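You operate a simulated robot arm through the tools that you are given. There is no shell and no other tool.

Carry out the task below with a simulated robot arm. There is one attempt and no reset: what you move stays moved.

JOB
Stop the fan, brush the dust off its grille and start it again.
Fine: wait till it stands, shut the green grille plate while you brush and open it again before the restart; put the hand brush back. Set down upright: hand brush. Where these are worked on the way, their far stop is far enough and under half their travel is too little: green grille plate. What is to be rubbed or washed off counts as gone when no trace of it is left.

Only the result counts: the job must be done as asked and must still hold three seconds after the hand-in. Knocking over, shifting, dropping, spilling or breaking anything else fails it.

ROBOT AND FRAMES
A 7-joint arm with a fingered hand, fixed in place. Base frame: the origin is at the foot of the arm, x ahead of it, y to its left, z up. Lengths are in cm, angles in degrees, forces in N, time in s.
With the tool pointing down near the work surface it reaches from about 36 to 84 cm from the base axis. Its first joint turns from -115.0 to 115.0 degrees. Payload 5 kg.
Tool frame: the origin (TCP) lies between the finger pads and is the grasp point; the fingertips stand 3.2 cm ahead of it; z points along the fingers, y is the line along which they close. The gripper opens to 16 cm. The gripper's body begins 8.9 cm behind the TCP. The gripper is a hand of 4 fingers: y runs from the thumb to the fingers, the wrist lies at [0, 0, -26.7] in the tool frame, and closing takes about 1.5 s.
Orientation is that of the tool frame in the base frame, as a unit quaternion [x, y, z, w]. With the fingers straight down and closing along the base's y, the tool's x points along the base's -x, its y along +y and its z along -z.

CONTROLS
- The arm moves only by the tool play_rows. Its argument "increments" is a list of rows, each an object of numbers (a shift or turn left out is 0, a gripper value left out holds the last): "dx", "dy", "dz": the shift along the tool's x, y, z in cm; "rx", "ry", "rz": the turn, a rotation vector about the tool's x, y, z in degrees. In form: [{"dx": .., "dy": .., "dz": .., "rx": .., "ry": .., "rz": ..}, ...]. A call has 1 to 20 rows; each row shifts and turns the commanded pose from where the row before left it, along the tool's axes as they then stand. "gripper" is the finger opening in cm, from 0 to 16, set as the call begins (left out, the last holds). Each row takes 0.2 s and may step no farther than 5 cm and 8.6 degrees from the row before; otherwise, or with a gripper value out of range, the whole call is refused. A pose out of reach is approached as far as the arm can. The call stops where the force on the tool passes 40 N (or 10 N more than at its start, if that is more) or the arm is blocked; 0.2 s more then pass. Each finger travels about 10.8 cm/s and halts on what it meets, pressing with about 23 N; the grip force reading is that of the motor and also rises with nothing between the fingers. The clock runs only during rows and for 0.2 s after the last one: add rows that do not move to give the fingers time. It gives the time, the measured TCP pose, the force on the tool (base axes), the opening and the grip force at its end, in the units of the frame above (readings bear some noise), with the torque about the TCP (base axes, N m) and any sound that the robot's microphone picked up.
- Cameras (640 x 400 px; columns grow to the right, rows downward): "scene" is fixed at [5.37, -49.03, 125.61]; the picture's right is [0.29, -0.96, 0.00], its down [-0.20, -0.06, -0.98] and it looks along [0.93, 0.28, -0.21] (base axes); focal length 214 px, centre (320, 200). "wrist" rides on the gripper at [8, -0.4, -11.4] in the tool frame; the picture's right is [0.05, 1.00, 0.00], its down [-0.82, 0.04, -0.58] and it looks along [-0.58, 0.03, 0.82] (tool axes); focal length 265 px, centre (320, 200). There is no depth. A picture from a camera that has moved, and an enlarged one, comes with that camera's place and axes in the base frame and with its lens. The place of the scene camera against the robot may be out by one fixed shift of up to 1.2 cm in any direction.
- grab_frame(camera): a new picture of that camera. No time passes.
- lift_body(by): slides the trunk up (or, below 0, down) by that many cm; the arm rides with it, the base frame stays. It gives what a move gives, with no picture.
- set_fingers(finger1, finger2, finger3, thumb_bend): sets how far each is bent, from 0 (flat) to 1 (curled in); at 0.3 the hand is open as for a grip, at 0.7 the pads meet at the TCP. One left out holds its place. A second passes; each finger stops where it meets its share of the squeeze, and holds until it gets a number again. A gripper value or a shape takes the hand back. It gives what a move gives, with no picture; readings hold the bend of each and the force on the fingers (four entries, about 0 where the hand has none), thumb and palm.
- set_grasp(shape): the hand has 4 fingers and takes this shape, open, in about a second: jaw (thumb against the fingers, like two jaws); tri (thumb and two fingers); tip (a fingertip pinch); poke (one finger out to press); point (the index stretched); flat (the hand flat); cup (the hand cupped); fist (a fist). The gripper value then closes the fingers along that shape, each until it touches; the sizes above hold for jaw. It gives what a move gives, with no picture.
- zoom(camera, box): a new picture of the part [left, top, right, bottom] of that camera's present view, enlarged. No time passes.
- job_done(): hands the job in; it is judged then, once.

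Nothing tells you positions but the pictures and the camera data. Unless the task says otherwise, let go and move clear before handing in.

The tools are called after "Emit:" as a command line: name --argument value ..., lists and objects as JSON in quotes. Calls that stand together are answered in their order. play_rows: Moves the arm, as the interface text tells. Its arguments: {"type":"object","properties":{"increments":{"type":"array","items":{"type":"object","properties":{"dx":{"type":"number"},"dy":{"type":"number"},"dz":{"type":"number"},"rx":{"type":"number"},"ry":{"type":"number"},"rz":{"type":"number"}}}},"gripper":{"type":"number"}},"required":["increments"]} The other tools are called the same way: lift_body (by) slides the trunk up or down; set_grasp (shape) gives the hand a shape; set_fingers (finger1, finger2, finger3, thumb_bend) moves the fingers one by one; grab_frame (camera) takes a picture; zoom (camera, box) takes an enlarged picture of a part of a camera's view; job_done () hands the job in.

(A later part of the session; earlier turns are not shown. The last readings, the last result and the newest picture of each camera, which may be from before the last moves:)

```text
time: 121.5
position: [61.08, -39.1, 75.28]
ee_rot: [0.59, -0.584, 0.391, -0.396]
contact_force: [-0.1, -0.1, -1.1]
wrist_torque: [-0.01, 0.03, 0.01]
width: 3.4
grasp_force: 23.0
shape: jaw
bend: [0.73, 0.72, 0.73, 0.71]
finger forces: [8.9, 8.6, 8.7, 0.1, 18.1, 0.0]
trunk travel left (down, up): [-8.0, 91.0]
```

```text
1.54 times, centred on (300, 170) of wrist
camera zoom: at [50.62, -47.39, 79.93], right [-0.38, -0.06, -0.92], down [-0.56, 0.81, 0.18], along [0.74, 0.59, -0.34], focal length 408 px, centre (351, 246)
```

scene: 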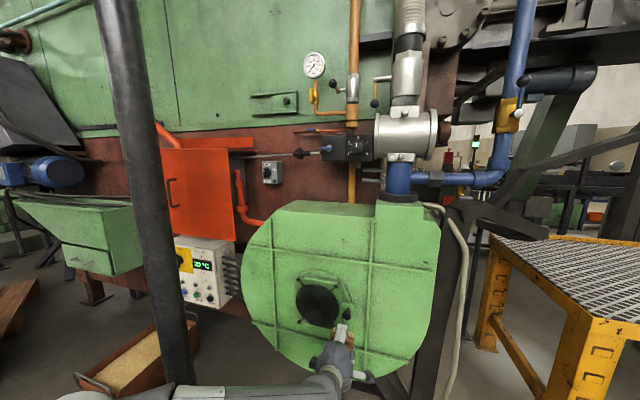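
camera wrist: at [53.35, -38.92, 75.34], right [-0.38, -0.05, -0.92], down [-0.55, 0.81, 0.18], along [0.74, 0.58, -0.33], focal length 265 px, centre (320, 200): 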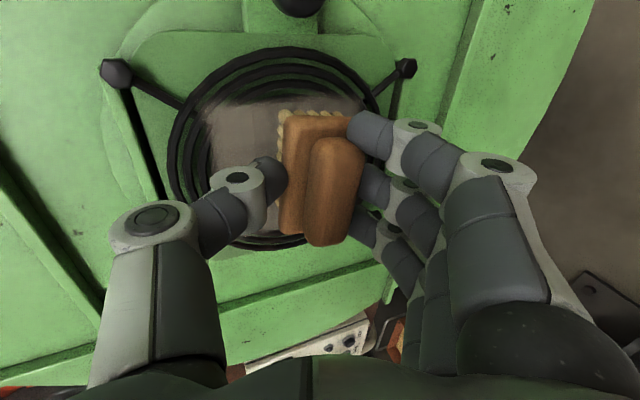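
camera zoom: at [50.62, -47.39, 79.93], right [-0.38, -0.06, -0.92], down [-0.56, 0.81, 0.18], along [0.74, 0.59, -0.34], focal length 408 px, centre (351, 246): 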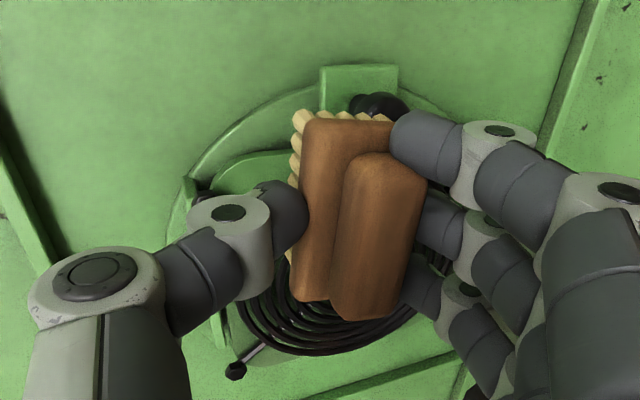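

The grille looks clean and dark with no grey left. I'll raise the trunk to take the brush back, and check the grille again once the view is open.

Emit:
lift_body --by 40

Emit:
lift_body --by 22

Emit:
zoom --camera "scene" --box '[300, 278, 350, 333]'

Emit:
grab_frame --camera "scene"

```text
time: 125.4
position: [60.96, -39.26, 115.28]
ee_rot: [0.591, -0.584, 0.391, -0.396]
contact_force: [0.0, -0.3, -1.7]
wrist_torque: [-0.02, 0.07, -0.02]
width: 3.4
grasp_force: 23.0
shape: jaw
bend: [0.73, 0.72, 0.73, 0.71]
finger forces: [8.8, 8.4, 8.6, 0.1, 18.0, 0.0]
trunk travel left (down, up): [-48.0, 51.0]
```

```text
time: 127.7
position: [60.88, -39.26, 137.33]
ee_rot: [0.591, -0.584, 0.391, -0.397]
contact_force: [0.8, 0.3, -0.7]
wrist_torque: [-0.03, 0.01, -0.02]
width: 3.42
grasp_force: 23.6
shape: jaw
bend: [0.73, 0.72, 0.73, 0.71]
finger forces: [8.8, 8.4, 8.6, 0.0, 18.0, 0.0]
trunk travel left (down, up): [-70.0, 29.0]
```

```text
7.27 times, centred on (325, 306) of scene
camera zoom: at [5.37, -49.03, 125.61], right [0.29, -0.96, 0.0], down [-0.2, -0.06, -0.98], along [0.93, 0.28, -0.21], focal length 1560 px, centre (284, -567)
```

zoom: 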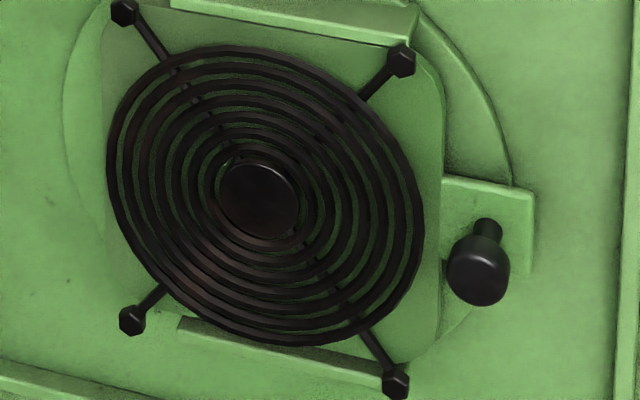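

```text
taken
```

scene: 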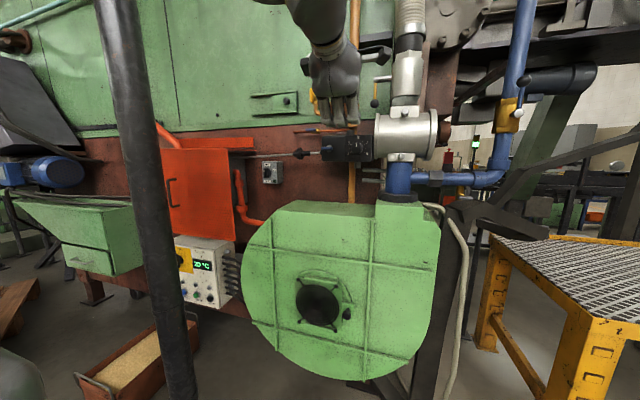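

The grille is clean, with the wires plain dark all over. I'll roll the hand back 180° so the bristles will face down for setting the brush back.

Emit:
play_rows --increments '[{"rz": 8.2}, {"rz": 8.2}, {"rz": 8.2}, {"rz": 8.2}, {"rz": 8.2}, {"rz": 8.2}, {"rz": 8.2}, {"rz": 8.2}, {"rz": 8.2}, {"rz": 8.2}, {"rz": 8.2}]'

Emit:
play_rows --increments '[{"rz": 8.2}, {"rz": 8.2}, {"rz": 8.2}, {"rz": 8.2}, {"rz": 8.2}, {"rz": 8.2}, {"rz": 8.2}, {"rz": 8.2}, {"rz": 8.2}, {"rz": 8.2}, {"rz": 7.8}]'

Emit:
play_rows --increments '[{"dx": 3.64, "dy": -0.81, "dz": 1.24}, {"dx": 3.64, "dy": -0.81, "dz": 1.24}, {"dx": 3.64, "dy": -0.81, "dz": 1.24}, {"dx": 3.64, "dy": -0.81, "dz": 1.24}, {"dx": 3.64, "dy": -0.81, "dz": 1.24}, {}]'

```text
time: 130.1
position: [60.99, -39.27, 137.26]
ee_rot: [-0.002, 0.83, 0.005, 0.558]
contact_force: [-1.1, 0.2, -1.8]
wrist_torque: [0.0, 0.02, 0.0]
width: 3.38
grasp_force: 23.3
shape: jaw
bend: [0.73, 0.72, 0.73, 0.71]
finger forces: [8.8, 8.3, 8.2, 0.0, 18.8, 0.0]
trunk travel left (down, up): [-70.0, 29.0]
```

```text
time: 132.5
position: [61.02, -39.13, 137.3]
ee_rot: [0.585, 0.59, 0.397, 0.39]
contact_force: [0.6, -0.8, -2.0]
wrist_torque: [-0.01, 0.0, -0.02]
width: 3.37
grasp_force: 23.2
shape: jaw
bend: [0.73, 0.72, 0.73, 0.71]
finger forces: [8.2, 8.3, 8.2, 0.0, 19.5, 0.0]
trunk travel left (down, up): [-70.0, 29.0]
```

```text
time: 133.9
position: [65.1, -20.79, 131.23]
ee_rot: [0.584, 0.59, 0.397, 0.392]
contact_force: [0.3, -0.1, -1.9]
wrist_torque: [-0.02, 0.01, -0.01]
width: 3.33
grasp_force: 23.4
shape: jaw
bend: [0.73, 0.72, 0.73, 0.71]
finger forces: [8.0, 8.1, 8.2, 0.0, 19.0, 0.1]
trunk travel left (down, up): [-70.0, 29.0]
```

Emit:
play_rows --increments '[{"dx": 0.5, "rx": 8.2}, {"dx": 0.5, "rx": 8.2}, {"dx": 0.5, "rx": 8.2}, {"dx": 0.5, "rx": 8.2}, {}]'

Emit:
grab_frame --camera "scene"

Emit:
grab_frame --camera "wrist"

```text
time: 135.1
position: [64.94, -18.86, 131.33]
ee_rot: [0.671, 0.678, 0.213, 0.211]
contact_force: [-0.2, 0.3, -1.5]
wrist_torque: [0.01, -0.01, 0.04]
width: 3.36
grasp_force: 23.2
shape: jaw
bend: [0.73, 0.72, 0.73, 0.71]
finger forces: [7.7, 8.1, 8.5, 0.1, 18.4, 0.0]
trunk travel left (down, up): [-70.0, 29.0]
```

```text
taken
```

scene: 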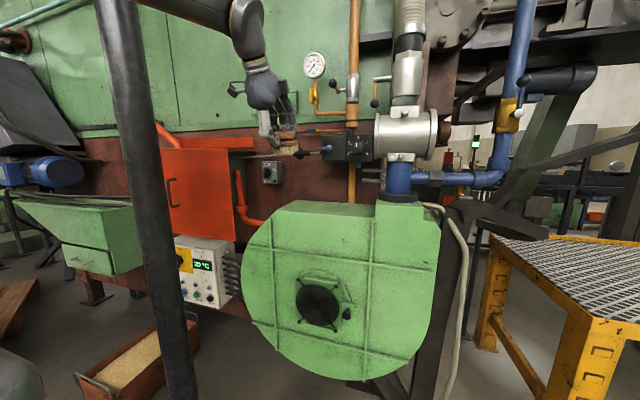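

```text
taken
camera wrist: at [57.96, -10.9, 140.29], right [0.82, 0.06, 0.57], down [-0.29, -0.82, 0.5], along [0.5, -0.57, -0.65], focal length 265 px, centre (320, 200)
```

wrist: 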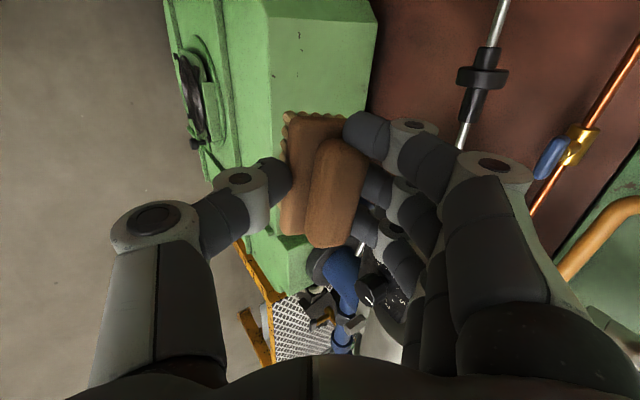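

Emit:
play_rows --increments '[{"dy": 0.75, "dz": 4.1}, {"dy": 0.75, "dz": 4.1}, {"dy": 0.85, "dz": 3.0, "rx": 4.2}, {"dy": 1.0, "dz": 2.5, "rx": 4.2}, {"rx": 4.2}, {}]'

Emit:
zoom --camera "scene" --box '[250, 120, 350, 220]'

Emit:
grab_frame --camera "wrist"

```text
time: 136.5
position: [75.06, -19.51, 121.93]
ee_rot: [0.69, 0.697, 0.14, 0.136]
contact_force: [-1.3, -2.8, -0.3]
wrist_torque: [0.24, -0.06, 0.05]
width: 3.34
grasp_force: 23.3
shape: jaw
bend: [0.73, 0.72, 0.73, 0.71]
finger forces: [6.7, 8.1, 7.9, 0.0, 17.9, 0.0]
trunk travel left (down, up): [-70.0, 29.0]
```

```text
4.00 times, centred on (300, 170) of scene
camera zoom: at [5.37, -49.03, 125.61], right [0.29, -0.96, 0.0], down [-0.2, -0.06, -0.98], along [0.93, 0.28, -0.21], focal length 858 px, centre (400, 320)
```

zoom: 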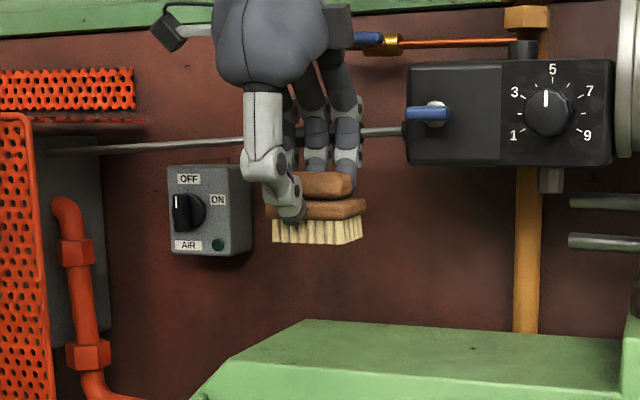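

```text
taken
camera wrist: at [70.2, -11.53, 132.24], right [0.92, 0.06, 0.38], down [-0.17, -0.82, 0.55], along [0.34, -0.57, -0.74], focal length 265 px, centre (320, 200)
```

wrist: 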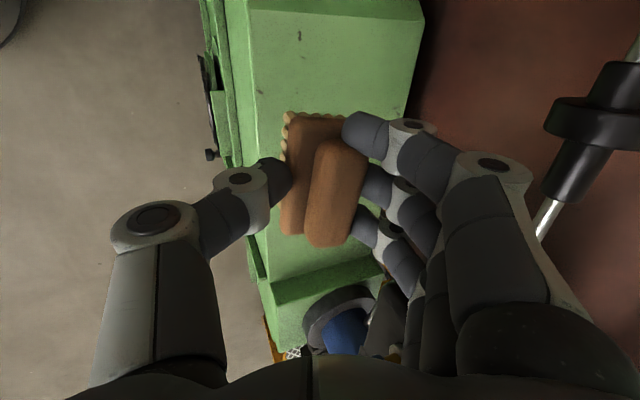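

Emit:
zoom --camera "wrist" --box '[200, 80, 440, 260]'

Emit:
zoom --camera "scene" --box '[270, 140, 330, 190]'

```text
2.22 times, centred on (320, 170) of wrist
camera zoom: at [70.2, -11.53, 132.24], right [0.92, 0.06, 0.38], down [-0.17, -0.82, 0.55], along [0.34, -0.57, -0.74], focal length 590 px, centre (320, 267)
```

zoom: 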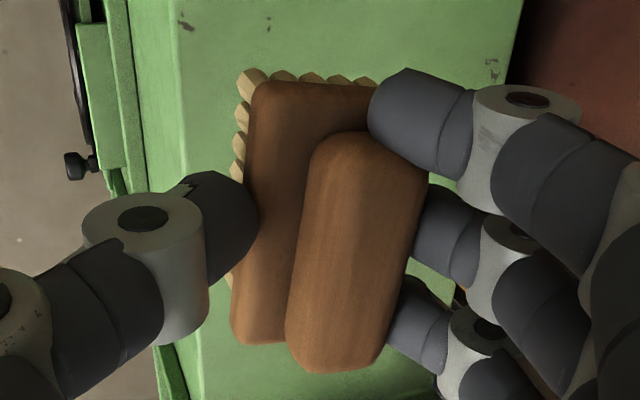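

```text
8.00 times, centred on (300, 165) of scene
camera zoom: at [5.37, -49.03, 125.61], right [0.29, -0.96, 0.0], down [-0.2, -0.06, -0.98], along [0.93, 0.28, -0.21], focal length 1716 px, centre (480, 480)
```

zoom: 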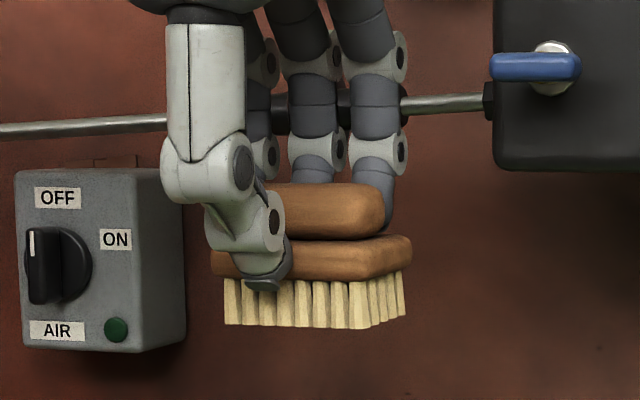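

The brush is level but has turned about 8° around its vertical axis in my grip. I'll try turning the hand back by that amount before setting it down.

Emit:
play_rows --increments '[{"ry": 1.5, "rz": -3.6}, {"ry": 1.5, "rz": -3.6}, {}]'

Emit:
zoom --camera "wrist" --box '[200, 80, 440, 260]'

```text
time: 137.3
position: [75.37, -18.68, 121.61]
ee_rot: [0.641, 0.743, 0.147, 0.125]
contact_force: [0.2, 0.0, -2.0]
wrist_torque: [0.01, -0.01, 0.02]
width: 3.32
grasp_force: 22.7
shape: jaw
bend: [0.73, 0.72, 0.73, 0.71]
finger forces: [6.8, 8.1, 7.9, 0.1, 17.8, 0.1]
trunk travel left (down, up): [-70.0, 29.0]
```

```text
2.22 times, centred on (320, 170) of wrist
camera zoom: at [69.48, -11.55, 132.04], right [0.91, 0.19, 0.38], down [-0.06, -0.83, 0.55], along [0.42, -0.52, -0.74], focal length 590 px, centre (320, 267)
```

zoom: 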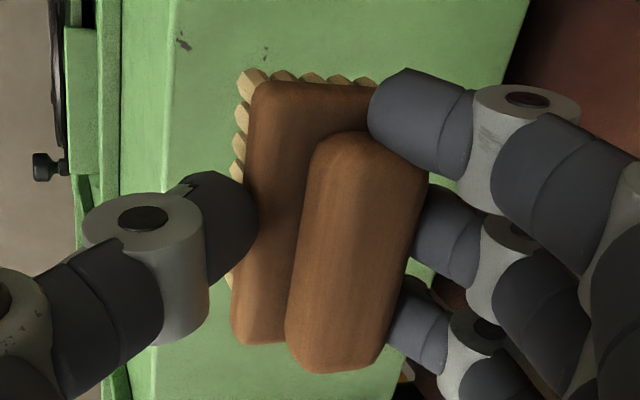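

Emit:
play_rows --increments '[{"dx": -0.2, "dy": 0.27, "dz": 3.0}, {"dx": -0.2, "dy": 0.27, "dz": 3.0}, {"dx": -0.25, "dy": 0.29, "dz": 3.0}, {}]'

Emit:
zoom --camera "scene" --box '[265, 150, 335, 220]'

Emit:
grab_frame --camera "wrist"

```text
time: 138.3
position: [79.61, -18.88, 113.66]
ee_rot: [0.641, 0.743, 0.148, 0.125]
contact_force: [0.0, 1.1, -0.8]
wrist_torque: [0.0, 0.0, 0.0]
width: 3.29
grasp_force: 23.2
shape: jaw
bend: [0.73, 0.72, 0.73, 0.71]
finger forces: [6.7, 8.1, 7.7, 0.1, 17.7, 0.0]
trunk travel left (down, up): [-70.0, 29.0]
```

```text
5.71 times, centred on (300, 185) of scene
camera zoom: at [5.37, -49.03, 125.61], right [0.29, -0.96, 0.0], down [-0.2, -0.06, -0.98], along [0.93, 0.28, -0.21], focal length 1226 px, centre (434, 286)
```

zoom: 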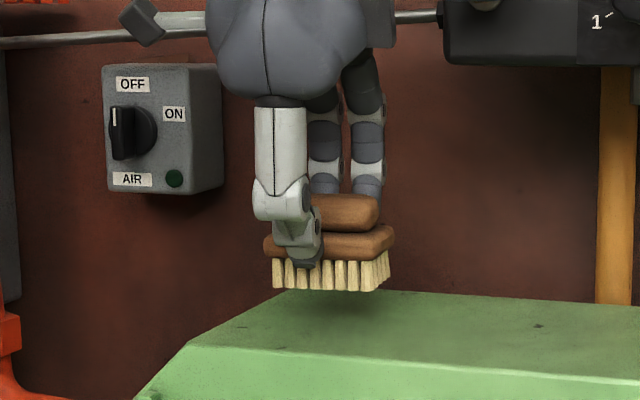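

```text
taken
camera wrist: at [73.69, -11.5, 124.05], right [0.91, 0.19, 0.38], down [-0.06, -0.83, 0.55], along [0.42, -0.52, -0.74], focal length 265 px, centre (320, 200)
```

wrist: 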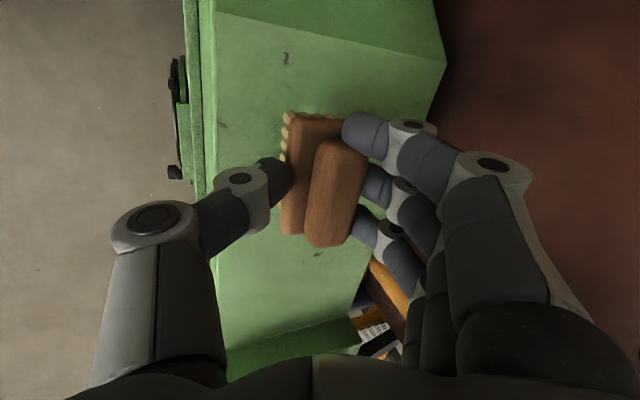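

Emit:
play_rows --increments '[{"dx": 0.1, "dz": 1.2}, {"dx": 0.09, "dz": 1.2}, {"dz": 0.5}, {}]'

Emit:
zoom --camera "scene" --box '[265, 160, 335, 220]'

```text
time: 139.3
position: [80.69, -18.61, 111.02]
ee_rot: [0.64, 0.744, 0.147, 0.126]
contact_force: [0.5, 0.3, -1.9]
wrist_torque: [0.01, -0.02, -0.01]
width: 3.33
grasp_force: 22.5
shape: jaw
bend: [0.73, 0.72, 0.73, 0.71]
finger forces: [6.8, 8.0, 7.8, 0.0, 17.6, 0.0]
trunk travel left (down, up): [-70.0, 29.0]
```

```text
6.67 times, centred on (300, 190) of scene
camera zoom: at [5.37, -49.03, 125.61], right [0.29, -0.96, 0.0], down [-0.2, -0.06, -0.98], along [0.93, 0.28, -0.21], focal length 1430 px, centre (453, 267)
```

zoom: 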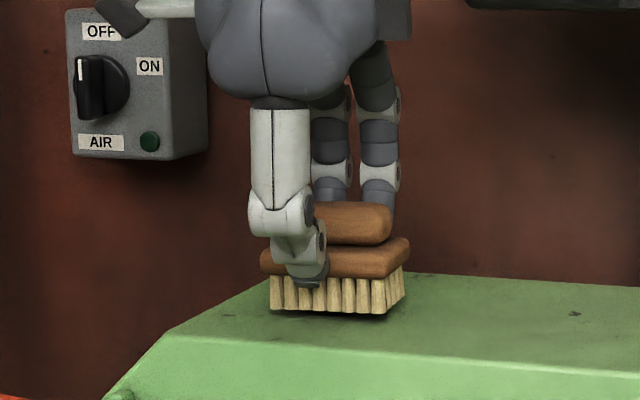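

A small gap remains under the bristles. I'll lower in very small vertical steps until they touch.

Emit:
play_rows --increments '[{"dy": -0.076, "dz": 0.185}, {"dy": -0.076, "dz": 0.185}, {}]'

Emit:
play_rows --increments '[{"dy": -0.057, "dz": 0.14}, {}]'

```text
time: 140.1
position: [80.73, -18.45, 110.7]
ee_rot: [0.641, 0.743, 0.147, 0.126]
contact_force: [0.7, -0.3, -1.0]
wrist_torque: [0.05, 0.0, 0.01]
width: 3.33
grasp_force: 23.0
shape: jaw
bend: [0.73, 0.72, 0.73, 0.71]
finger forces: [6.9, 8.2, 7.7, 0.1, 17.6, 0.0]
trunk travel left (down, up): [-70.0, 29.0]
```

```text
time: 140.7
position: [80.69, -18.38, 110.53]
ee_rot: [0.64, 0.743, 0.148, 0.126]
contact_force: [0.6, -0.9, 2.3]
wrist_torque: [0.1, 0.02, -0.01]
width: 3.36
grasp_force: 22.2
shape: jaw
bend: [0.73, 0.72, 0.73, 0.71]
finger forces: [9.0, 8.4, 7.7, 0.0, 18.1, 0.0]
trunk travel left (down, up): [-70.0, 29.0]
```

The bristles are touching the shelf. I'll settle another 0.1 cm and open the fingers.

Emit:
play_rows --increments '[{"dy": -0.04, "dz": 0.09}, {}]'

Emit:
play_rows --increments '[{}, {}, {}, {}, {}]' --gripper 6.4

Emit:
zoom --camera "scene" --box '[265, 160, 335, 220]'

Emit:
zoom --camera "wrist" --box '[200, 80, 440, 260]'

```text
time: 141.3
position: [80.59, -18.43, 110.42]
ee_rot: [0.641, 0.742, 0.149, 0.127]
contact_force: [2.9, -2.5, 8.0]
wrist_torque: [0.17, -0.06, -0.05]
width: 3.36
grasp_force: 23.1
shape: jaw
bend: [0.74, 0.72, 0.73, 0.71]
finger forces: [12.2, 9.8, 8.3, 0.1, 18.8, 0.0]
trunk travel left (down, up): [-70.0, 29.0]
```

```text
time: 142.5
position: [80.73, -18.51, 110.25]
ee_rot: [0.641, 0.743, 0.147, 0.126]
contact_force: [0.2, 0.0, 0.0]
wrist_torque: [0.01, -0.02, -0.01]
width: 6.34
grasp_force: 0.0
shape: jaw
bend: [0.73, 0.73, 0.73, 0.7]
finger forces: [0.0, 0.0, 0.0, 0.0, 0.1, 0.1]
trunk travel left (down, up): [-70.0, 29.0]
```

```text
6.67 times, centred on (300, 190) of scene
camera zoom: at [5.37, -49.03, 125.61], right [0.29, -0.96, 0.0], down [-0.2, -0.06, -0.98], along [0.93, 0.28, -0.21], focal length 1430 px, centre (453, 267)
```

zoom: 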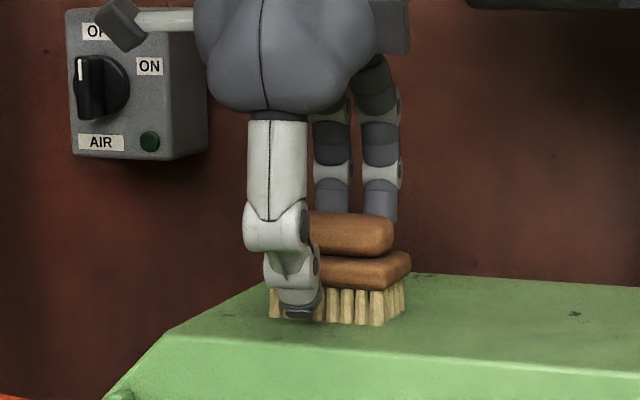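

```text
2.22 times, centred on (320, 170) of wrist
camera zoom: at [74.78, -11.2, 120.68], right [0.91, 0.19, 0.38], down [-0.06, -0.83, 0.55], along [0.42, -0.52, -0.74], focal length 590 px, centre (320, 267)
```

zoom: 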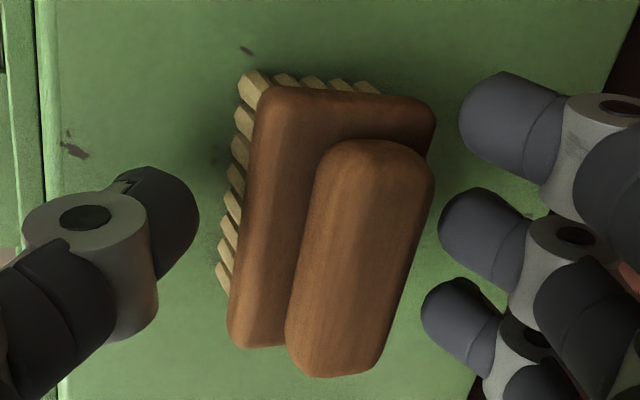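

The brush stands upright on the shelf again. I'll move straight up to clear it and then retreat.

Emit:
play_rows --increments '[{"dy": 0.3, "dz": -0.74}, {"dy": 0.38, "dz": -0.926}, {"dy": 0.38, "dz": -0.926}, {"dy": 0.76, "dz": -1.85}, {"dy": 0.76, "dz": -1.85}, {}]'

Emit:
zoom --camera "scene" --box '[265, 160, 335, 220]'

Emit:
grab_frame --camera "wrist"

```text
time: 143.9
position: [80.82, -18.48, 117.25]
ee_rot: [0.641, 0.743, 0.147, 0.126]
contact_force: [0.3, 0.6, 0.6]
wrist_torque: [0.01, 0.05, 0.0]
width: 6.32
grasp_force: 0.1
shape: jaw
bend: [0.73, 0.73, 0.73, 0.7]
finger forces: [0.0, 0.1, 0.0, 0.1, 0.0, 0.0]
trunk travel left (down, up): [-70.0, 29.0]
```

```text
6.67 times, centred on (300, 190) of scene
camera zoom: at [5.37, -49.03, 125.61], right [0.29, -0.96, 0.0], down [-0.2, -0.06, -0.98], along [0.93, 0.28, -0.21], focal length 1430 px, centre (453, 267)
```

zoom: 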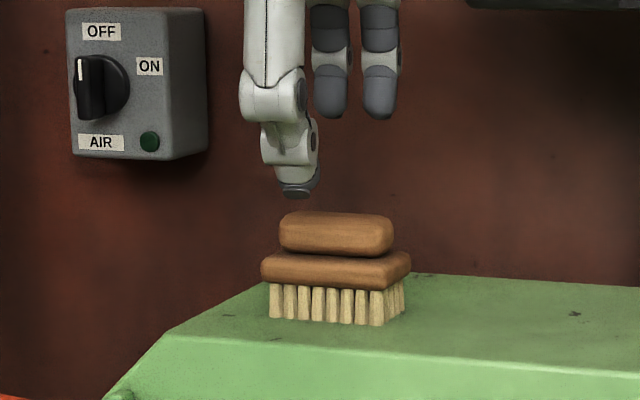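

```text
taken
camera wrist: at [74.83, -11.21, 127.51], right [0.91, 0.19, 0.38], down [-0.06, -0.83, 0.55], along [0.42, -0.52, -0.74], focal length 265 px, centre (320, 200)
```

wrist: 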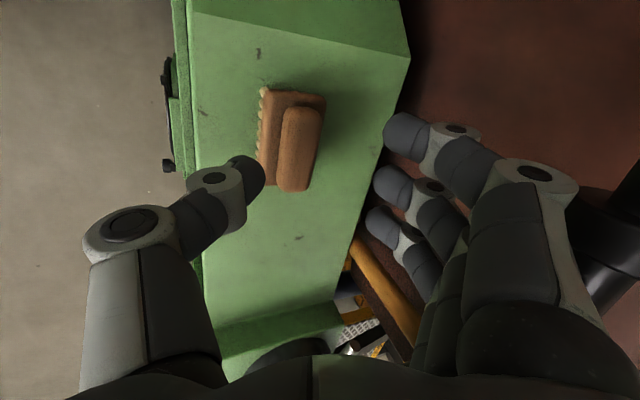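

The brush is back in its place to within about half a centimetre. I'll retreat along the same path and then level the hand for the plate knob.

Emit:
play_rows --increments '[{"dx": 0.34, "dy": -1.76, "dz": -3.48}, {"dx": 0.34, "dy": -1.76, "dz": -3.48}, {"dx": 0.34, "dy": -1.76, "dz": -3.48}, {"dx": 0.34, "dy": -1.76, "dz": -3.48}, {"dx": 0.34, "dy": -1.76, "dz": -3.48}, {"rx": -8, "rz": 1.8}, {"rx": -8, "rz": 1.8}, {"rx": -8, "rz": 1.8}, {"rx": -8, "rz": 1.8}, {"rx": -8}, {"rx": -5.5}, {}]'

Emit:
grab_frame --camera "scene"

```text
time: 146.5
position: [65.78, -18.92, 129.96]
ee_rot: [0.589, 0.586, 0.425, 0.36]
contact_force: [0.6, -0.2, -0.4]
wrist_torque: [-0.02, 0.02, 0.0]
width: 6.35
grasp_force: 0.0
shape: jaw
bend: [0.73, 0.73, 0.73, 0.7]
finger forces: [0.1, 0.1, 0.1, 0.1, 0.1, 0.1]
trunk travel left (down, up): [-70.0, 29.0]
```

```text
taken
```

scene: 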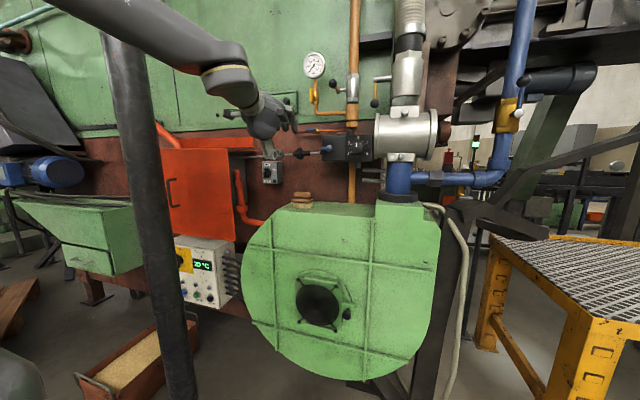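

Emit:
play_rows --increments '[{"ry": -4.3, "rz": -3.1}, {"dx": -4.22, "dy": 0.52, "dz": -1.36}, {"dx": -4.22, "dy": 0.52, "dz": -1.36}, {"dx": -4.22, "dy": 0.52, "dz": -1.36}, {"dx": -4.22, "dy": 0.52, "dz": -1.36}, {"dx": -4.22, "dy": 0.52, "dz": -1.36}, {"rx": -7.4}, {"rx": -7.4}, {"rx": -7.4}, {}]'

```text
time: 148.7
position: [60.49, -40.1, 134.84]
ee_rot: [0.5, 0.501, 0.5, 0.499]
contact_force: [-2.0, 0.5, -0.7]
wrist_torque: [0.02, 0.0, 0.02]
width: 6.34
grasp_force: 0.1
shape: jaw
bend: [0.73, 0.73, 0.73, 0.7]
finger forces: [0.1, 0.0, 0.0, 0.1, 0.0, 0.1]
trunk travel left (down, up): [-70.0, 29.0]
```

The hand is level again at (60.5, -40.1, 134.8). I'll lower the trunk to the plate knob's height.

Emit:
lift_body --by -40

Emit:
lift_body --by -24.8

Emit:
grab_frame --camera "wrist"

Emit:
zoom --camera "scene" --box '[290, 265, 390, 345]'

```text
time: 152.5
position: [60.52, -40.06, 94.81]
ee_rot: [0.501, 0.501, 0.499, 0.499]
contact_force: [0.2, -1.1, -1.0]
wrist_torque: [0.03, -0.03, 0.01]
width: 6.38
grasp_force: 0.1
shape: jaw
bend: [0.73, 0.73, 0.73, 0.7]
finger forces: [0.1, 0.1, 0.1, 0.0, 0.0, 0.0]
trunk travel left (down, up): [-30.0, 69.0]
```

```text
time: 155.1
position: [60.59, -40.08, 70.01]
ee_rot: [0.501, 0.501, 0.5, 0.499]
contact_force: [-0.2, -0.7, 0.4]
wrist_torque: [0.02, 0.02, -0.01]
width: 6.34
grasp_force: 0.1
shape: jaw
bend: [0.73, 0.73, 0.73, 0.7]
finger forces: [0.0, 0.1, 0.1, 0.0, 0.0, 0.1]
trunk travel left (down, up): [-5.2, 93.8]
```

```text
taken
camera wrist: at [49.1, -32.06, 69.71], right [0.0, 0.05, 1.0], down [-0.58, -0.82, 0.04], along [0.82, -0.58, 0.03], focal length 265 px, centre (320, 200)
```

wrist: 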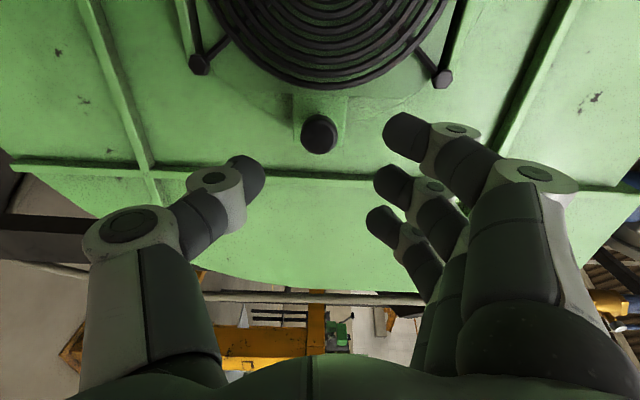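

```text
5.00 times, centred on (340, 305) of scene
camera zoom: at [5.37, -49.03, 125.61], right [0.29, -0.96, 0.0], down [-0.2, -0.06, -0.98], along [0.93, 0.28, -0.21], focal length 1072 px, centre (220, -325)
```

zoom: 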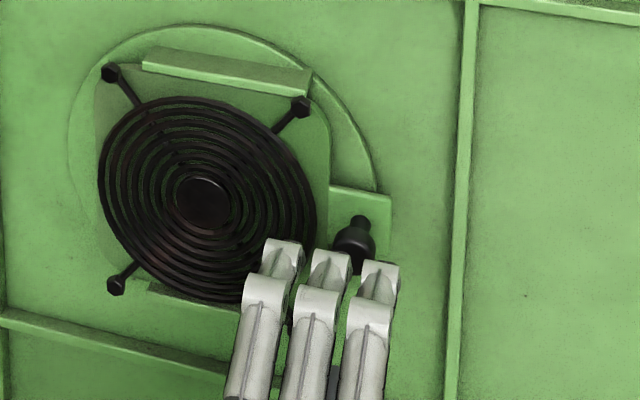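

The knob is straight ahead. I'll shift 0.6 cm right so the outer finger stays clear of the rings, then go in and grip.

Emit:
play_rows --increments '[{"dx": -0.6, "dz": 2.5}, {"dz": 2.5}, {"dz": 1.6}, {}]' --gripper 5

Emit:
play_rows --increments '[{"dz": 1.0}, {}]'

Emit:
grab_frame --camera "wrist"

```text
time: 156.1
position: [67.11, -40.7, 70.15]
ee_rot: [0.5, 0.501, 0.5, 0.499]
contact_force: [-1.0, 0.6, -0.4]
wrist_torque: [0.0, 0.01, 0.01]
width: 5.05
grasp_force: 0.0
shape: jaw
bend: [0.73, 0.73, 0.73, 0.7]
finger forces: [0.0, 0.1, 0.1, 0.0, 0.0, 0.1]
trunk travel left (down, up): [-5.2, 93.8]
```

```text
time: 156.7
position: [68.22, -40.73, 70.22]
ee_rot: [0.501, 0.501, 0.5, 0.499]
contact_force: [-0.5, -0.1, 1.2]
wrist_torque: [0.02, 0.0, 0.0]
width: 5.05
grasp_force: 0.0
shape: jaw
bend: [0.73, 0.73, 0.73, 0.7]
finger forces: [0.0, 0.0, 0.0, 0.1, 0.1, 0.1]
trunk travel left (down, up): [-5.2, 93.8]
```

```text
taken
camera wrist: at [56.71, -32.61, 69.69], right [0.0, 0.05, 1.0], down [-0.58, -0.82, 0.04], along [0.82, -0.58, 0.03], focal length 265 px, centre (320, 200)
```

wrist: 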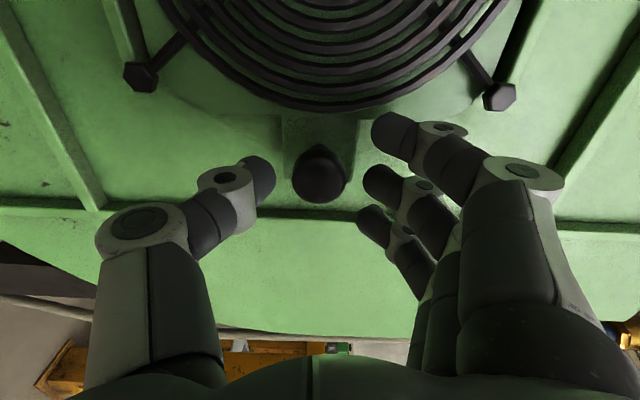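

Emit:
play_rows --increments '[{}, {}, {}, {}, {}]' --gripper 1.5

Emit:
play_rows --increments '[{"dx": -1.0}, {"dx": -2.0}, {"dx": -2.0}, {"dx": -2.0}, {"dx": -2.0}]'

Emit:
zoom --camera "scene" --box '[290, 265, 410, 355]'

```text
time: 157.9
position: [68.16, -40.73, 69.85]
ee_rot: [0.502, 0.502, 0.499, 0.498]
contact_force: [-1.3, -0.9, -12.1]
wrist_torque: [-0.02, 0.12, -0.01]
width: 0.77
grasp_force: 23.1
shape: jaw
bend: [0.69, 0.72, 0.68, 0.7]
finger forces: [1.0, 9.9, 0.0, 0.0, 22.0, 0.1]
trunk travel left (down, up): [-5.2, 93.8]
```

```text
time: 159.1
position: [68.21, -49.64, 70.09]
ee_rot: [0.501, 0.502, 0.5, 0.497]
contact_force: [-3.3, -0.6, -18.0]
wrist_torque: [-0.07, 0.32, -0.05]
width: 0.81
grasp_force: 22.9
shape: jaw
bend: [0.69, 0.72, 0.68, 0.7]
finger forces: [1.3, 8.2, 0.0, 0.0, 26.1, 0.0]
trunk travel left (down, up): [-5.2, 93.8]
```

```text
4.44 times, centred on (350, 310) of scene
camera zoom: at [5.37, -49.03, 125.61], right [0.29, -0.96, 0.0], down [-0.2, -0.06, -0.98], along [0.93, 0.28, -0.21], focal length 953 px, centre (187, -289)
```

zoom: 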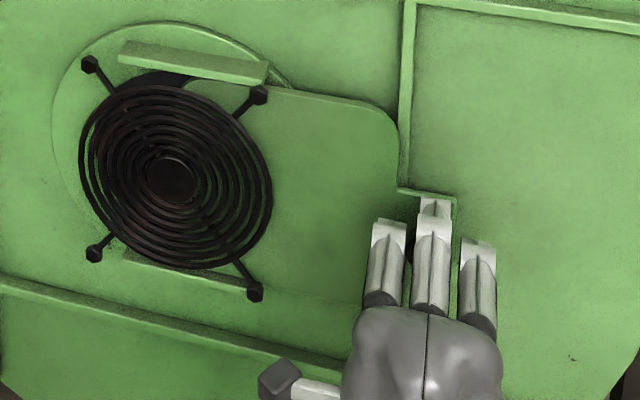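

Emit:
play_rows --increments '[{"dx": -2.0}, {"dx": -2.0}, {"dx": -2.0}, {"dx": -1.0}, {"dx": -0.6}, {"dx": -0.4}]'

Emit:
zoom --camera "scene" --box '[290, 265, 430, 365]'

```text
time: 160.5
position: [68.29, -57.78, 70.01]
ee_rot: [0.5, 0.502, 0.5, 0.498]
contact_force: [-3.9, 4.4, -14.0]
wrist_torque: [-0.01, 0.28, 0.04]
width: 0.82
grasp_force: 22.8
shape: jaw
bend: [0.69, 0.72, 0.68, 0.7]
finger forces: [2.1, 8.8, 0.0, 0.0, 22.2, 0.1]
trunk travel left (down, up): [-5.2, 93.8]
```

```text
4.00 times, centred on (360, 315) of scene
camera zoom: at [5.37, -49.03, 125.61], right [0.29, -0.96, 0.0], down [-0.2, -0.06, -0.98], along [0.93, 0.28, -0.21], focal length 858 px, centre (160, -260)
```

zoom: 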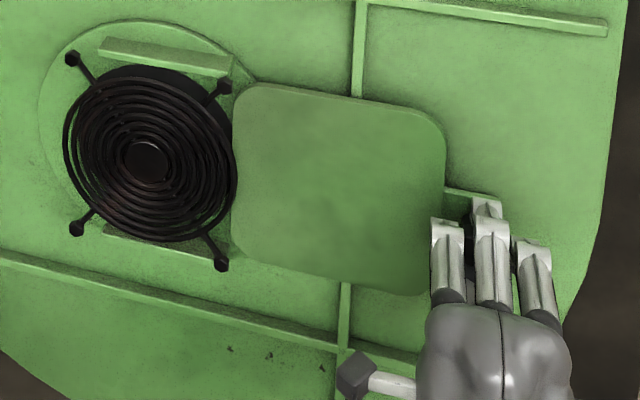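

The plate is nearly at its open stop. I'll nudge it a little further to be sure.

Emit:
play_rows --increments '[{"dx": -0.2}, {"dx": -0.2}]'

Emit:
zoom --camera "scene" --box '[295, 270, 365, 340]'

```text
time: 161.1
position: [68.37, -57.77, 70.0]
ee_rot: [0.499, 0.503, 0.5, 0.497]
contact_force: [-13.2, 21.2, -17.3]
wrist_torque: [0.07, 0.37, 0.42]
width: 0.86
grasp_force: 23.3
shape: jaw
bend: [0.7, 0.72, 0.68, 0.71]
finger forces: [8.0, 7.9, 0.0, 0.0, 23.5, 0.0]
trunk travel left (down, up): [-5.2, 93.8]
```

```text
5.71 times, centred on (330, 305) of scene
camera zoom: at [5.37, -49.03, 125.61], right [0.29, -0.96, 0.0], down [-0.2, -0.06, -0.98], along [0.93, 0.28, -0.21], focal length 1226 px, centre (263, -400)
```

zoom: 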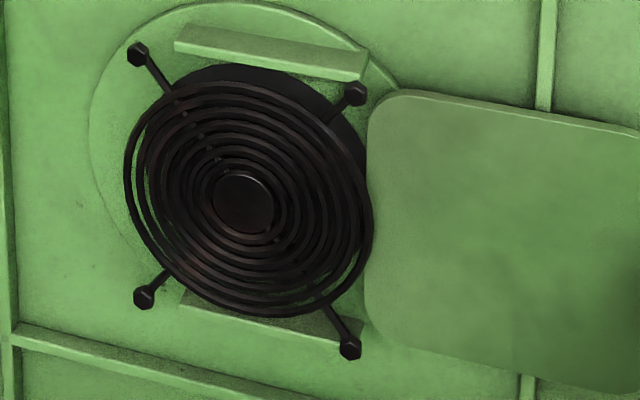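

Emit:
zoom --camera "scene" --box '[306, 282, 338, 326]'

Emit:
play_rows --increments '[{"dx": 0.3}, {}, {}, {}, {}]' --gripper 5.5

Emit:
play_rows --increments '[{"dz": -2}, {"dz": -3}, {"dz": -3}, {}]'

Emit:
grab_frame --camera "wrist"

```text
9.09 times, centred on (322, 304) of scene
camera zoom: at [5.37, -49.03, 125.61], right [0.29, -0.96, 0.0], down [-0.2, -0.06, -0.98], along [0.93, 0.28, -0.21], focal length 1950 px, centre (302, -746)
```

zoom: 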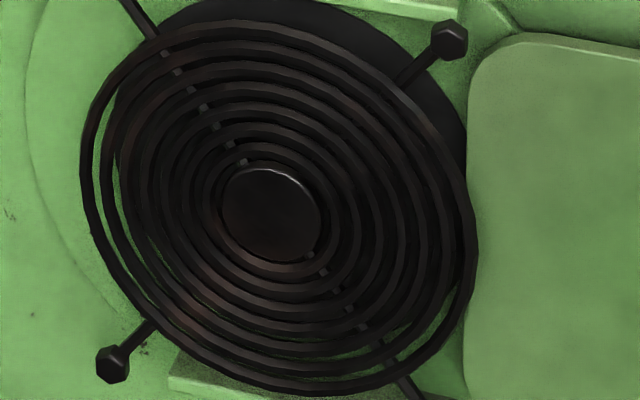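

```text
time: 162.3
position: [68.24, -57.75, 70.17]
ee_rot: [0.501, 0.501, 0.499, 0.499]
contact_force: [0.6, 0.5, 0.2]
wrist_torque: [-0.05, 0.03, -0.01]
width: 5.46
grasp_force: 0.1
shape: jaw
bend: [0.73, 0.73, 0.73, 0.7]
finger forces: [0.1, 0.0, 0.0, 0.1, 0.0, 0.0]
trunk travel left (down, up): [-5.2, 93.8]
```

```text
time: 163.3
position: [60.03, -57.77, 70.1]
ee_rot: [0.499, 0.502, 0.5, 0.499]
contact_force: [-0.1, -0.4, 0.3]
wrist_torque: [0.01, 0.07, -0.03]
width: 5.46
grasp_force: 0.0
shape: jaw
bend: [0.73, 0.73, 0.73, 0.7]
finger forces: [0.0, 0.0, 0.1, 0.0, 0.1, 0.0]
trunk travel left (down, up): [-5.2, 93.8]
```

```text
taken
camera wrist: at [48.72, -49.75, 69.72], right [0.0, 0.05, 1.0], down [-0.58, -0.82, 0.04], along [0.82, -0.58, 0.03], focal length 265 px, centre (320, 200)
```

wrist: 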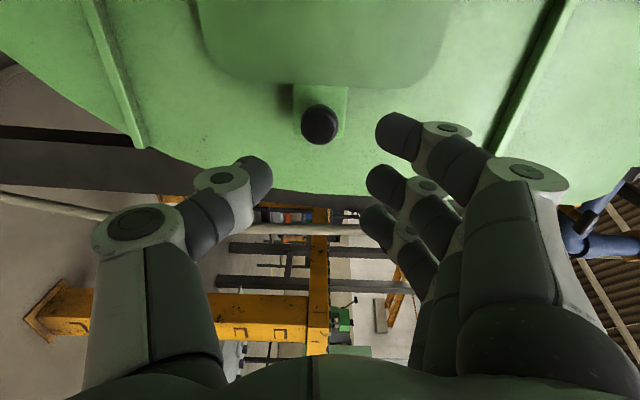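

The plate is open at its stop and released. Before restarting, I'll take one close look at the grille with the wrist camera.

Emit:
play_rows --increments '[{"dx": 4.1}, {"dx": 4.1}, {"dx": 4.1}, {"dx": 4.1}, {"dx": 4.1}, {"dx": 4.1}, {}]'

Emit:
grab_frame --camera "wrist"

Emit:
zoom --camera "wrist" --box '[180, 0, 460, 175]'

```text
time: 164.9
position: [60.12, -33.13, 70.36]
ee_rot: [0.5, 0.501, 0.499, 0.499]
contact_force: [1.0, -1.0, 0.3]
wrist_torque: [0.0, 0.03, -0.02]
width: 5.46
grasp_force: 0.0
shape: jaw
bend: [0.73, 0.73, 0.73, 0.7]
finger forces: [0.1, 0.1, 0.1, 0.0, 0.1, 0.1]
trunk travel left (down, up): [-5.2, 93.8]
```

```text
taken
camera wrist: at [48.7, -25.18, 69.9], right [0.0, 0.05, 1.0], down [-0.58, -0.82, 0.04], along [0.82, -0.58, 0.03], focal length 265 px, centre (320, 200)
```

wrist: 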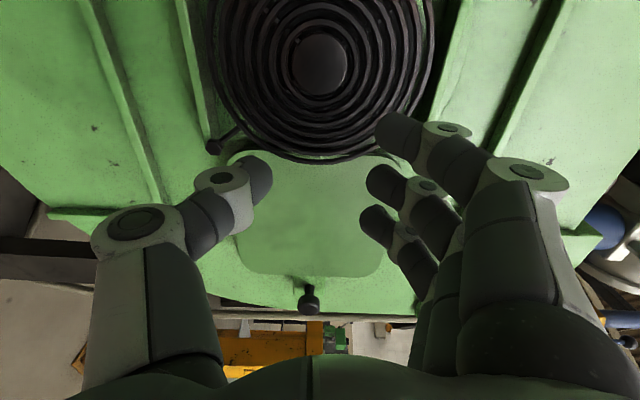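

```text
2.29 times, centred on (320, 88) of wrist
camera zoom: at [48.7, -25.18, 69.9], right [0.0, 0.05, 1.0], down [-0.58, -0.82, 0.04], along [0.82, -0.58, 0.03], focal length 607 px, centre (320, 457)
```

zoom: 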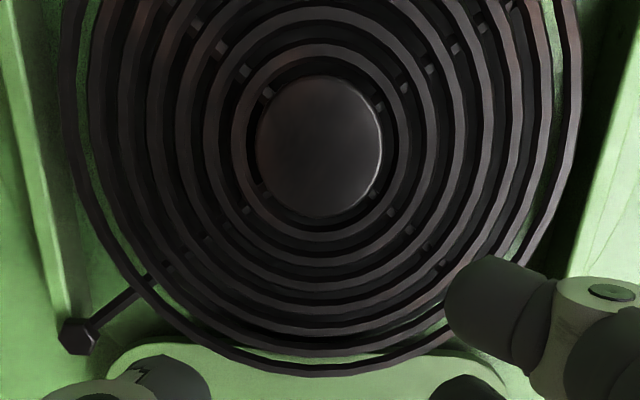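

Emit:
play_rows --increments '[{"dx": 3.0}, {"dx": 2.5}, {}]'

Emit:
zoom --camera "wrist" --box '[180, 0, 460, 175]'

```text
time: 165.7
position: [60.19, -27.64, 70.23]
ee_rot: [0.501, 0.501, 0.499, 0.498]
contact_force: [0.3, -0.2, 0.1]
wrist_torque: [0.0, 0.02, -0.02]
width: 5.43
grasp_force: 0.1
shape: jaw
bend: [0.73, 0.73, 0.73, 0.7]
finger forces: [0.0, 0.0, 0.0, 0.0, 0.0, 0.1]
trunk travel left (down, up): [-5.2, 93.8]
```

```text
2.29 times, centred on (320, 88) of wrist
camera zoom: at [48.74, -19.55, 69.79], right [0.0, 0.05, 1.0], down [-0.58, -0.82, 0.04], along [0.82, -0.58, 0.03], focal length 607 px, centre (320, 457)
```

zoom: 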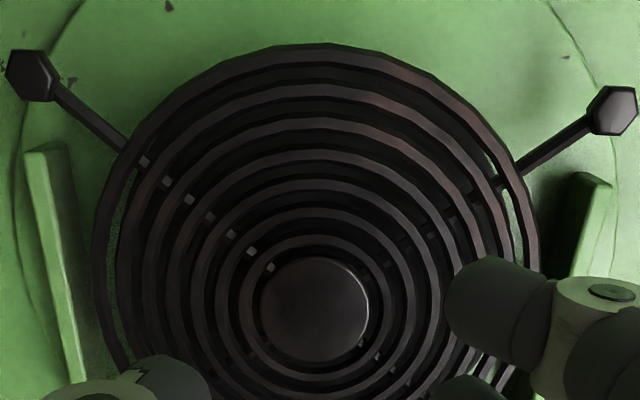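

The grille is clean all over. For the restart I'll raise the trunk, roll the hand back to closing sideways, and return to the AIR switch the way I left it.

Emit:
lift_body --by 31.8

Emit:
play_rows --increments '[{"dx": -0.67, "dy": 1.36, "dz": 0.35, "rz": -8.18}, {"dx": -0.86, "dy": 1.25, "dz": 0.35, "rz": -8.18}, {"dx": -1.03, "dy": 1.12, "dz": 0.35, "rz": -8.18}, {"dx": -1.17, "dy": 0.96, "dz": 0.35, "rz": -8.18}, {"dx": -1.3, "dy": 0.78, "dz": 0.35, "rz": -8.18}, {"dx": -1.4, "dy": 0.59, "dz": 0.35, "rz": -8.18}, {"dx": -1.47, "dy": 0.38, "dz": 0.35, "rz": -8.18}, {"dx": -1.51, "dy": 0.17, "dz": 0.35, "rz": -8.18}, {"dx": -1.52, "dy": -0.05, "dz": 0.35, "rz": -8.18}, {"dx": -1.49, "dy": -0.26, "dz": 0.35, "rz": -8.18}, {"dx": -1.44, "dy": -0.47, "dz": 0.35, "rz": -8.18}, {}]'

Emit:
grab_frame --camera "scene"

Emit:
grab_frame --camera "wrist"

```text
time: 168.8
position: [60.16, -27.61, 102.02]
ee_rot: [0.501, 0.501, 0.5, 0.499]
contact_force: [0.5, 0.1, 0.1]
wrist_torque: [-0.02, 0.01, 0.03]
width: 5.42
grasp_force: 0.1
shape: jaw
bend: [0.73, 0.73, 0.73, 0.7]
finger forces: [0.0, 0.1, 0.1, 0.0, 0.0, 0.1]
trunk travel left (down, up): [-37.0, 62.0]
```

```text
time: 171.4
position: [64.22, -34.95, 117.05]
ee_rot: [-0.001, 0.709, 0.0, 0.705]
contact_force: [1.6, 0.5, 0.2]
wrist_torque: [-0.02, 0.0, -0.02]
width: 5.46
grasp_force: 0.1
shape: jaw
bend: [0.73, 0.73, 0.73, 0.7]
finger forces: [0.0, 0.0, 0.0, 0.0, 0.0, 0.0]
trunk travel left (down, up): [-37.0, 62.0]
```

```text
taken
```

scene: 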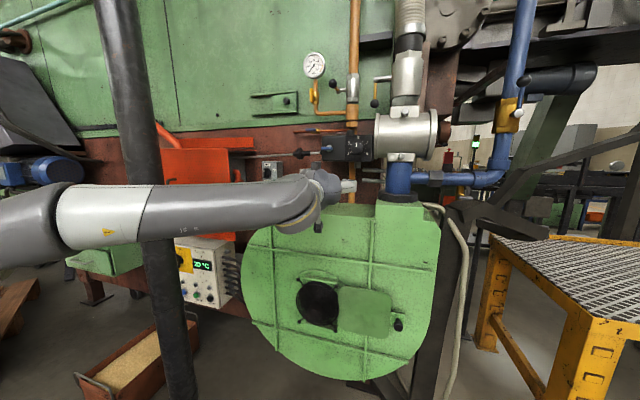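

```text
taken
camera wrist: at [52.64, -35.39, 109.05], right [0.0, 1.0, -0.05], down [-0.57, 0.04, 0.82], along [0.82, 0.03, 0.57], focal length 265 px, centre (320, 200)
```

wrist: 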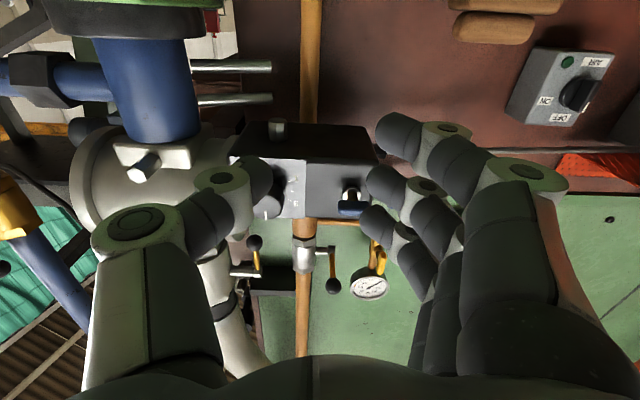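

Emit:
play_rows --increments '[{"dy": 3.8, "dz": 1.56}, {"dy": 3.8, "dz": 1.56}, {"dy": 3.8, "dz": 1.56}, {"dy": 3.8, "dz": 1.56}, {"dy": 3.8, "dz": 1.56}, {"dy": 4.5, "dz": 1.9}, {"dy": 4.5, "dz": 1.9}, {"dy": 4.5, "dz": 1.9}, {}]'

Emit:
grab_frame --camera "wrist"

Emit:
zoom --camera "scene" --box '[200, 120, 340, 230]'

```text
time: 173.4
position: [77.79, -2.42, 116.91]
ee_rot: [-0.001, 0.709, 0.001, 0.706]
contact_force: [0.5, 0.8, -0.4]
wrist_torque: [0.03, 0.02, -0.05]
width: 5.48
grasp_force: 0.1
shape: jaw
bend: [0.73, 0.73, 0.73, 0.7]
finger forces: [0.1, 0.1, 0.0, 0.0, 0.0, 0.0]
trunk travel left (down, up): [-37.0, 62.0]
```

```text
taken
camera wrist: at [66.28, -2.85, 108.91], right [0.0, 1.0, -0.05], down [-0.57, 0.04, 0.82], along [0.82, 0.03, 0.57], focal length 265 px, centre (320, 200)
```

wrist: 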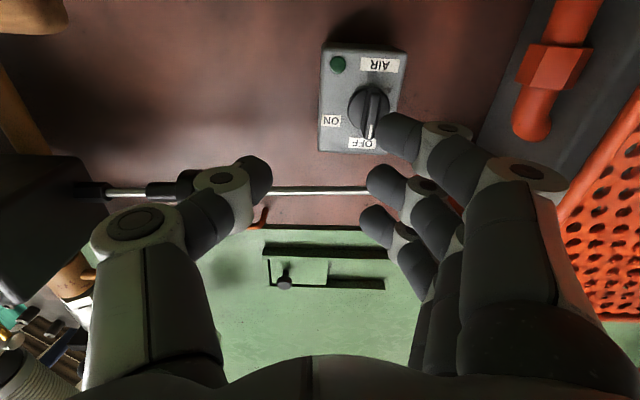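

```text
3.64 times, centred on (270, 175) of scene
camera zoom: at [5.37, -49.03, 125.61], right [0.29, -0.96, 0.0], down [-0.2, -0.06, -0.98], along [0.93, 0.28, -0.21], focal length 780 px, centre (502, 291)
```

zoom: 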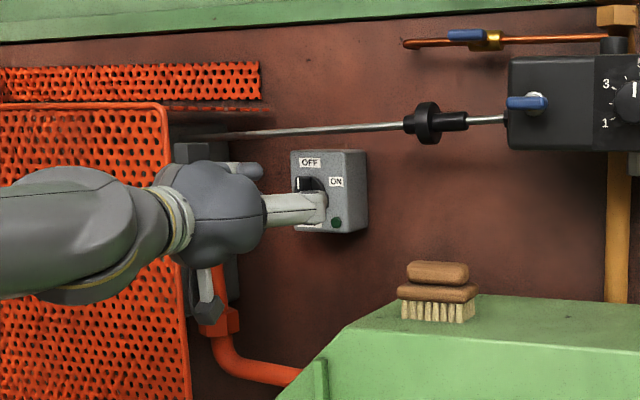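

Emit:
play_rows --increments '[{"dx": 0.28, "dy": 2.45, "dz": 2.0}, {"dx": 0.28, "dy": 2.45, "dz": 2.0}, {}]' --gripper 5

Emit:
zoom --camera "wrist" --box '[200, 40, 440, 230]'

```text
time: 174.2
position: [81.61, 2.43, 116.35]
ee_rot: [-0.001, 0.709, 0.001, 0.705]
contact_force: [0.6, 0.2, 0.2]
wrist_torque: [-0.01, -0.01, -0.05]
width: 4.99
grasp_force: 0.1
shape: jaw
bend: [0.73, 0.73, 0.73, 0.7]
finger forces: [0.0, 0.1, 0.1, 0.0, 0.1, 0.1]
trunk travel left (down, up): [-37.0, 62.0]
```

```text
2.11 times, centred on (320, 135) of wrist
camera zoom: at [70.09, 2.01, 108.31], right [0.0, 1.0, -0.05], down [-0.57, 0.04, 0.82], along [0.82, 0.03, 0.57], focal length 559 px, centre (320, 337)
```

zoom: 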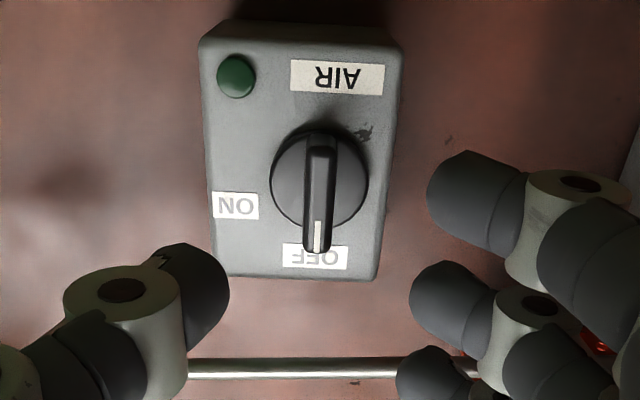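

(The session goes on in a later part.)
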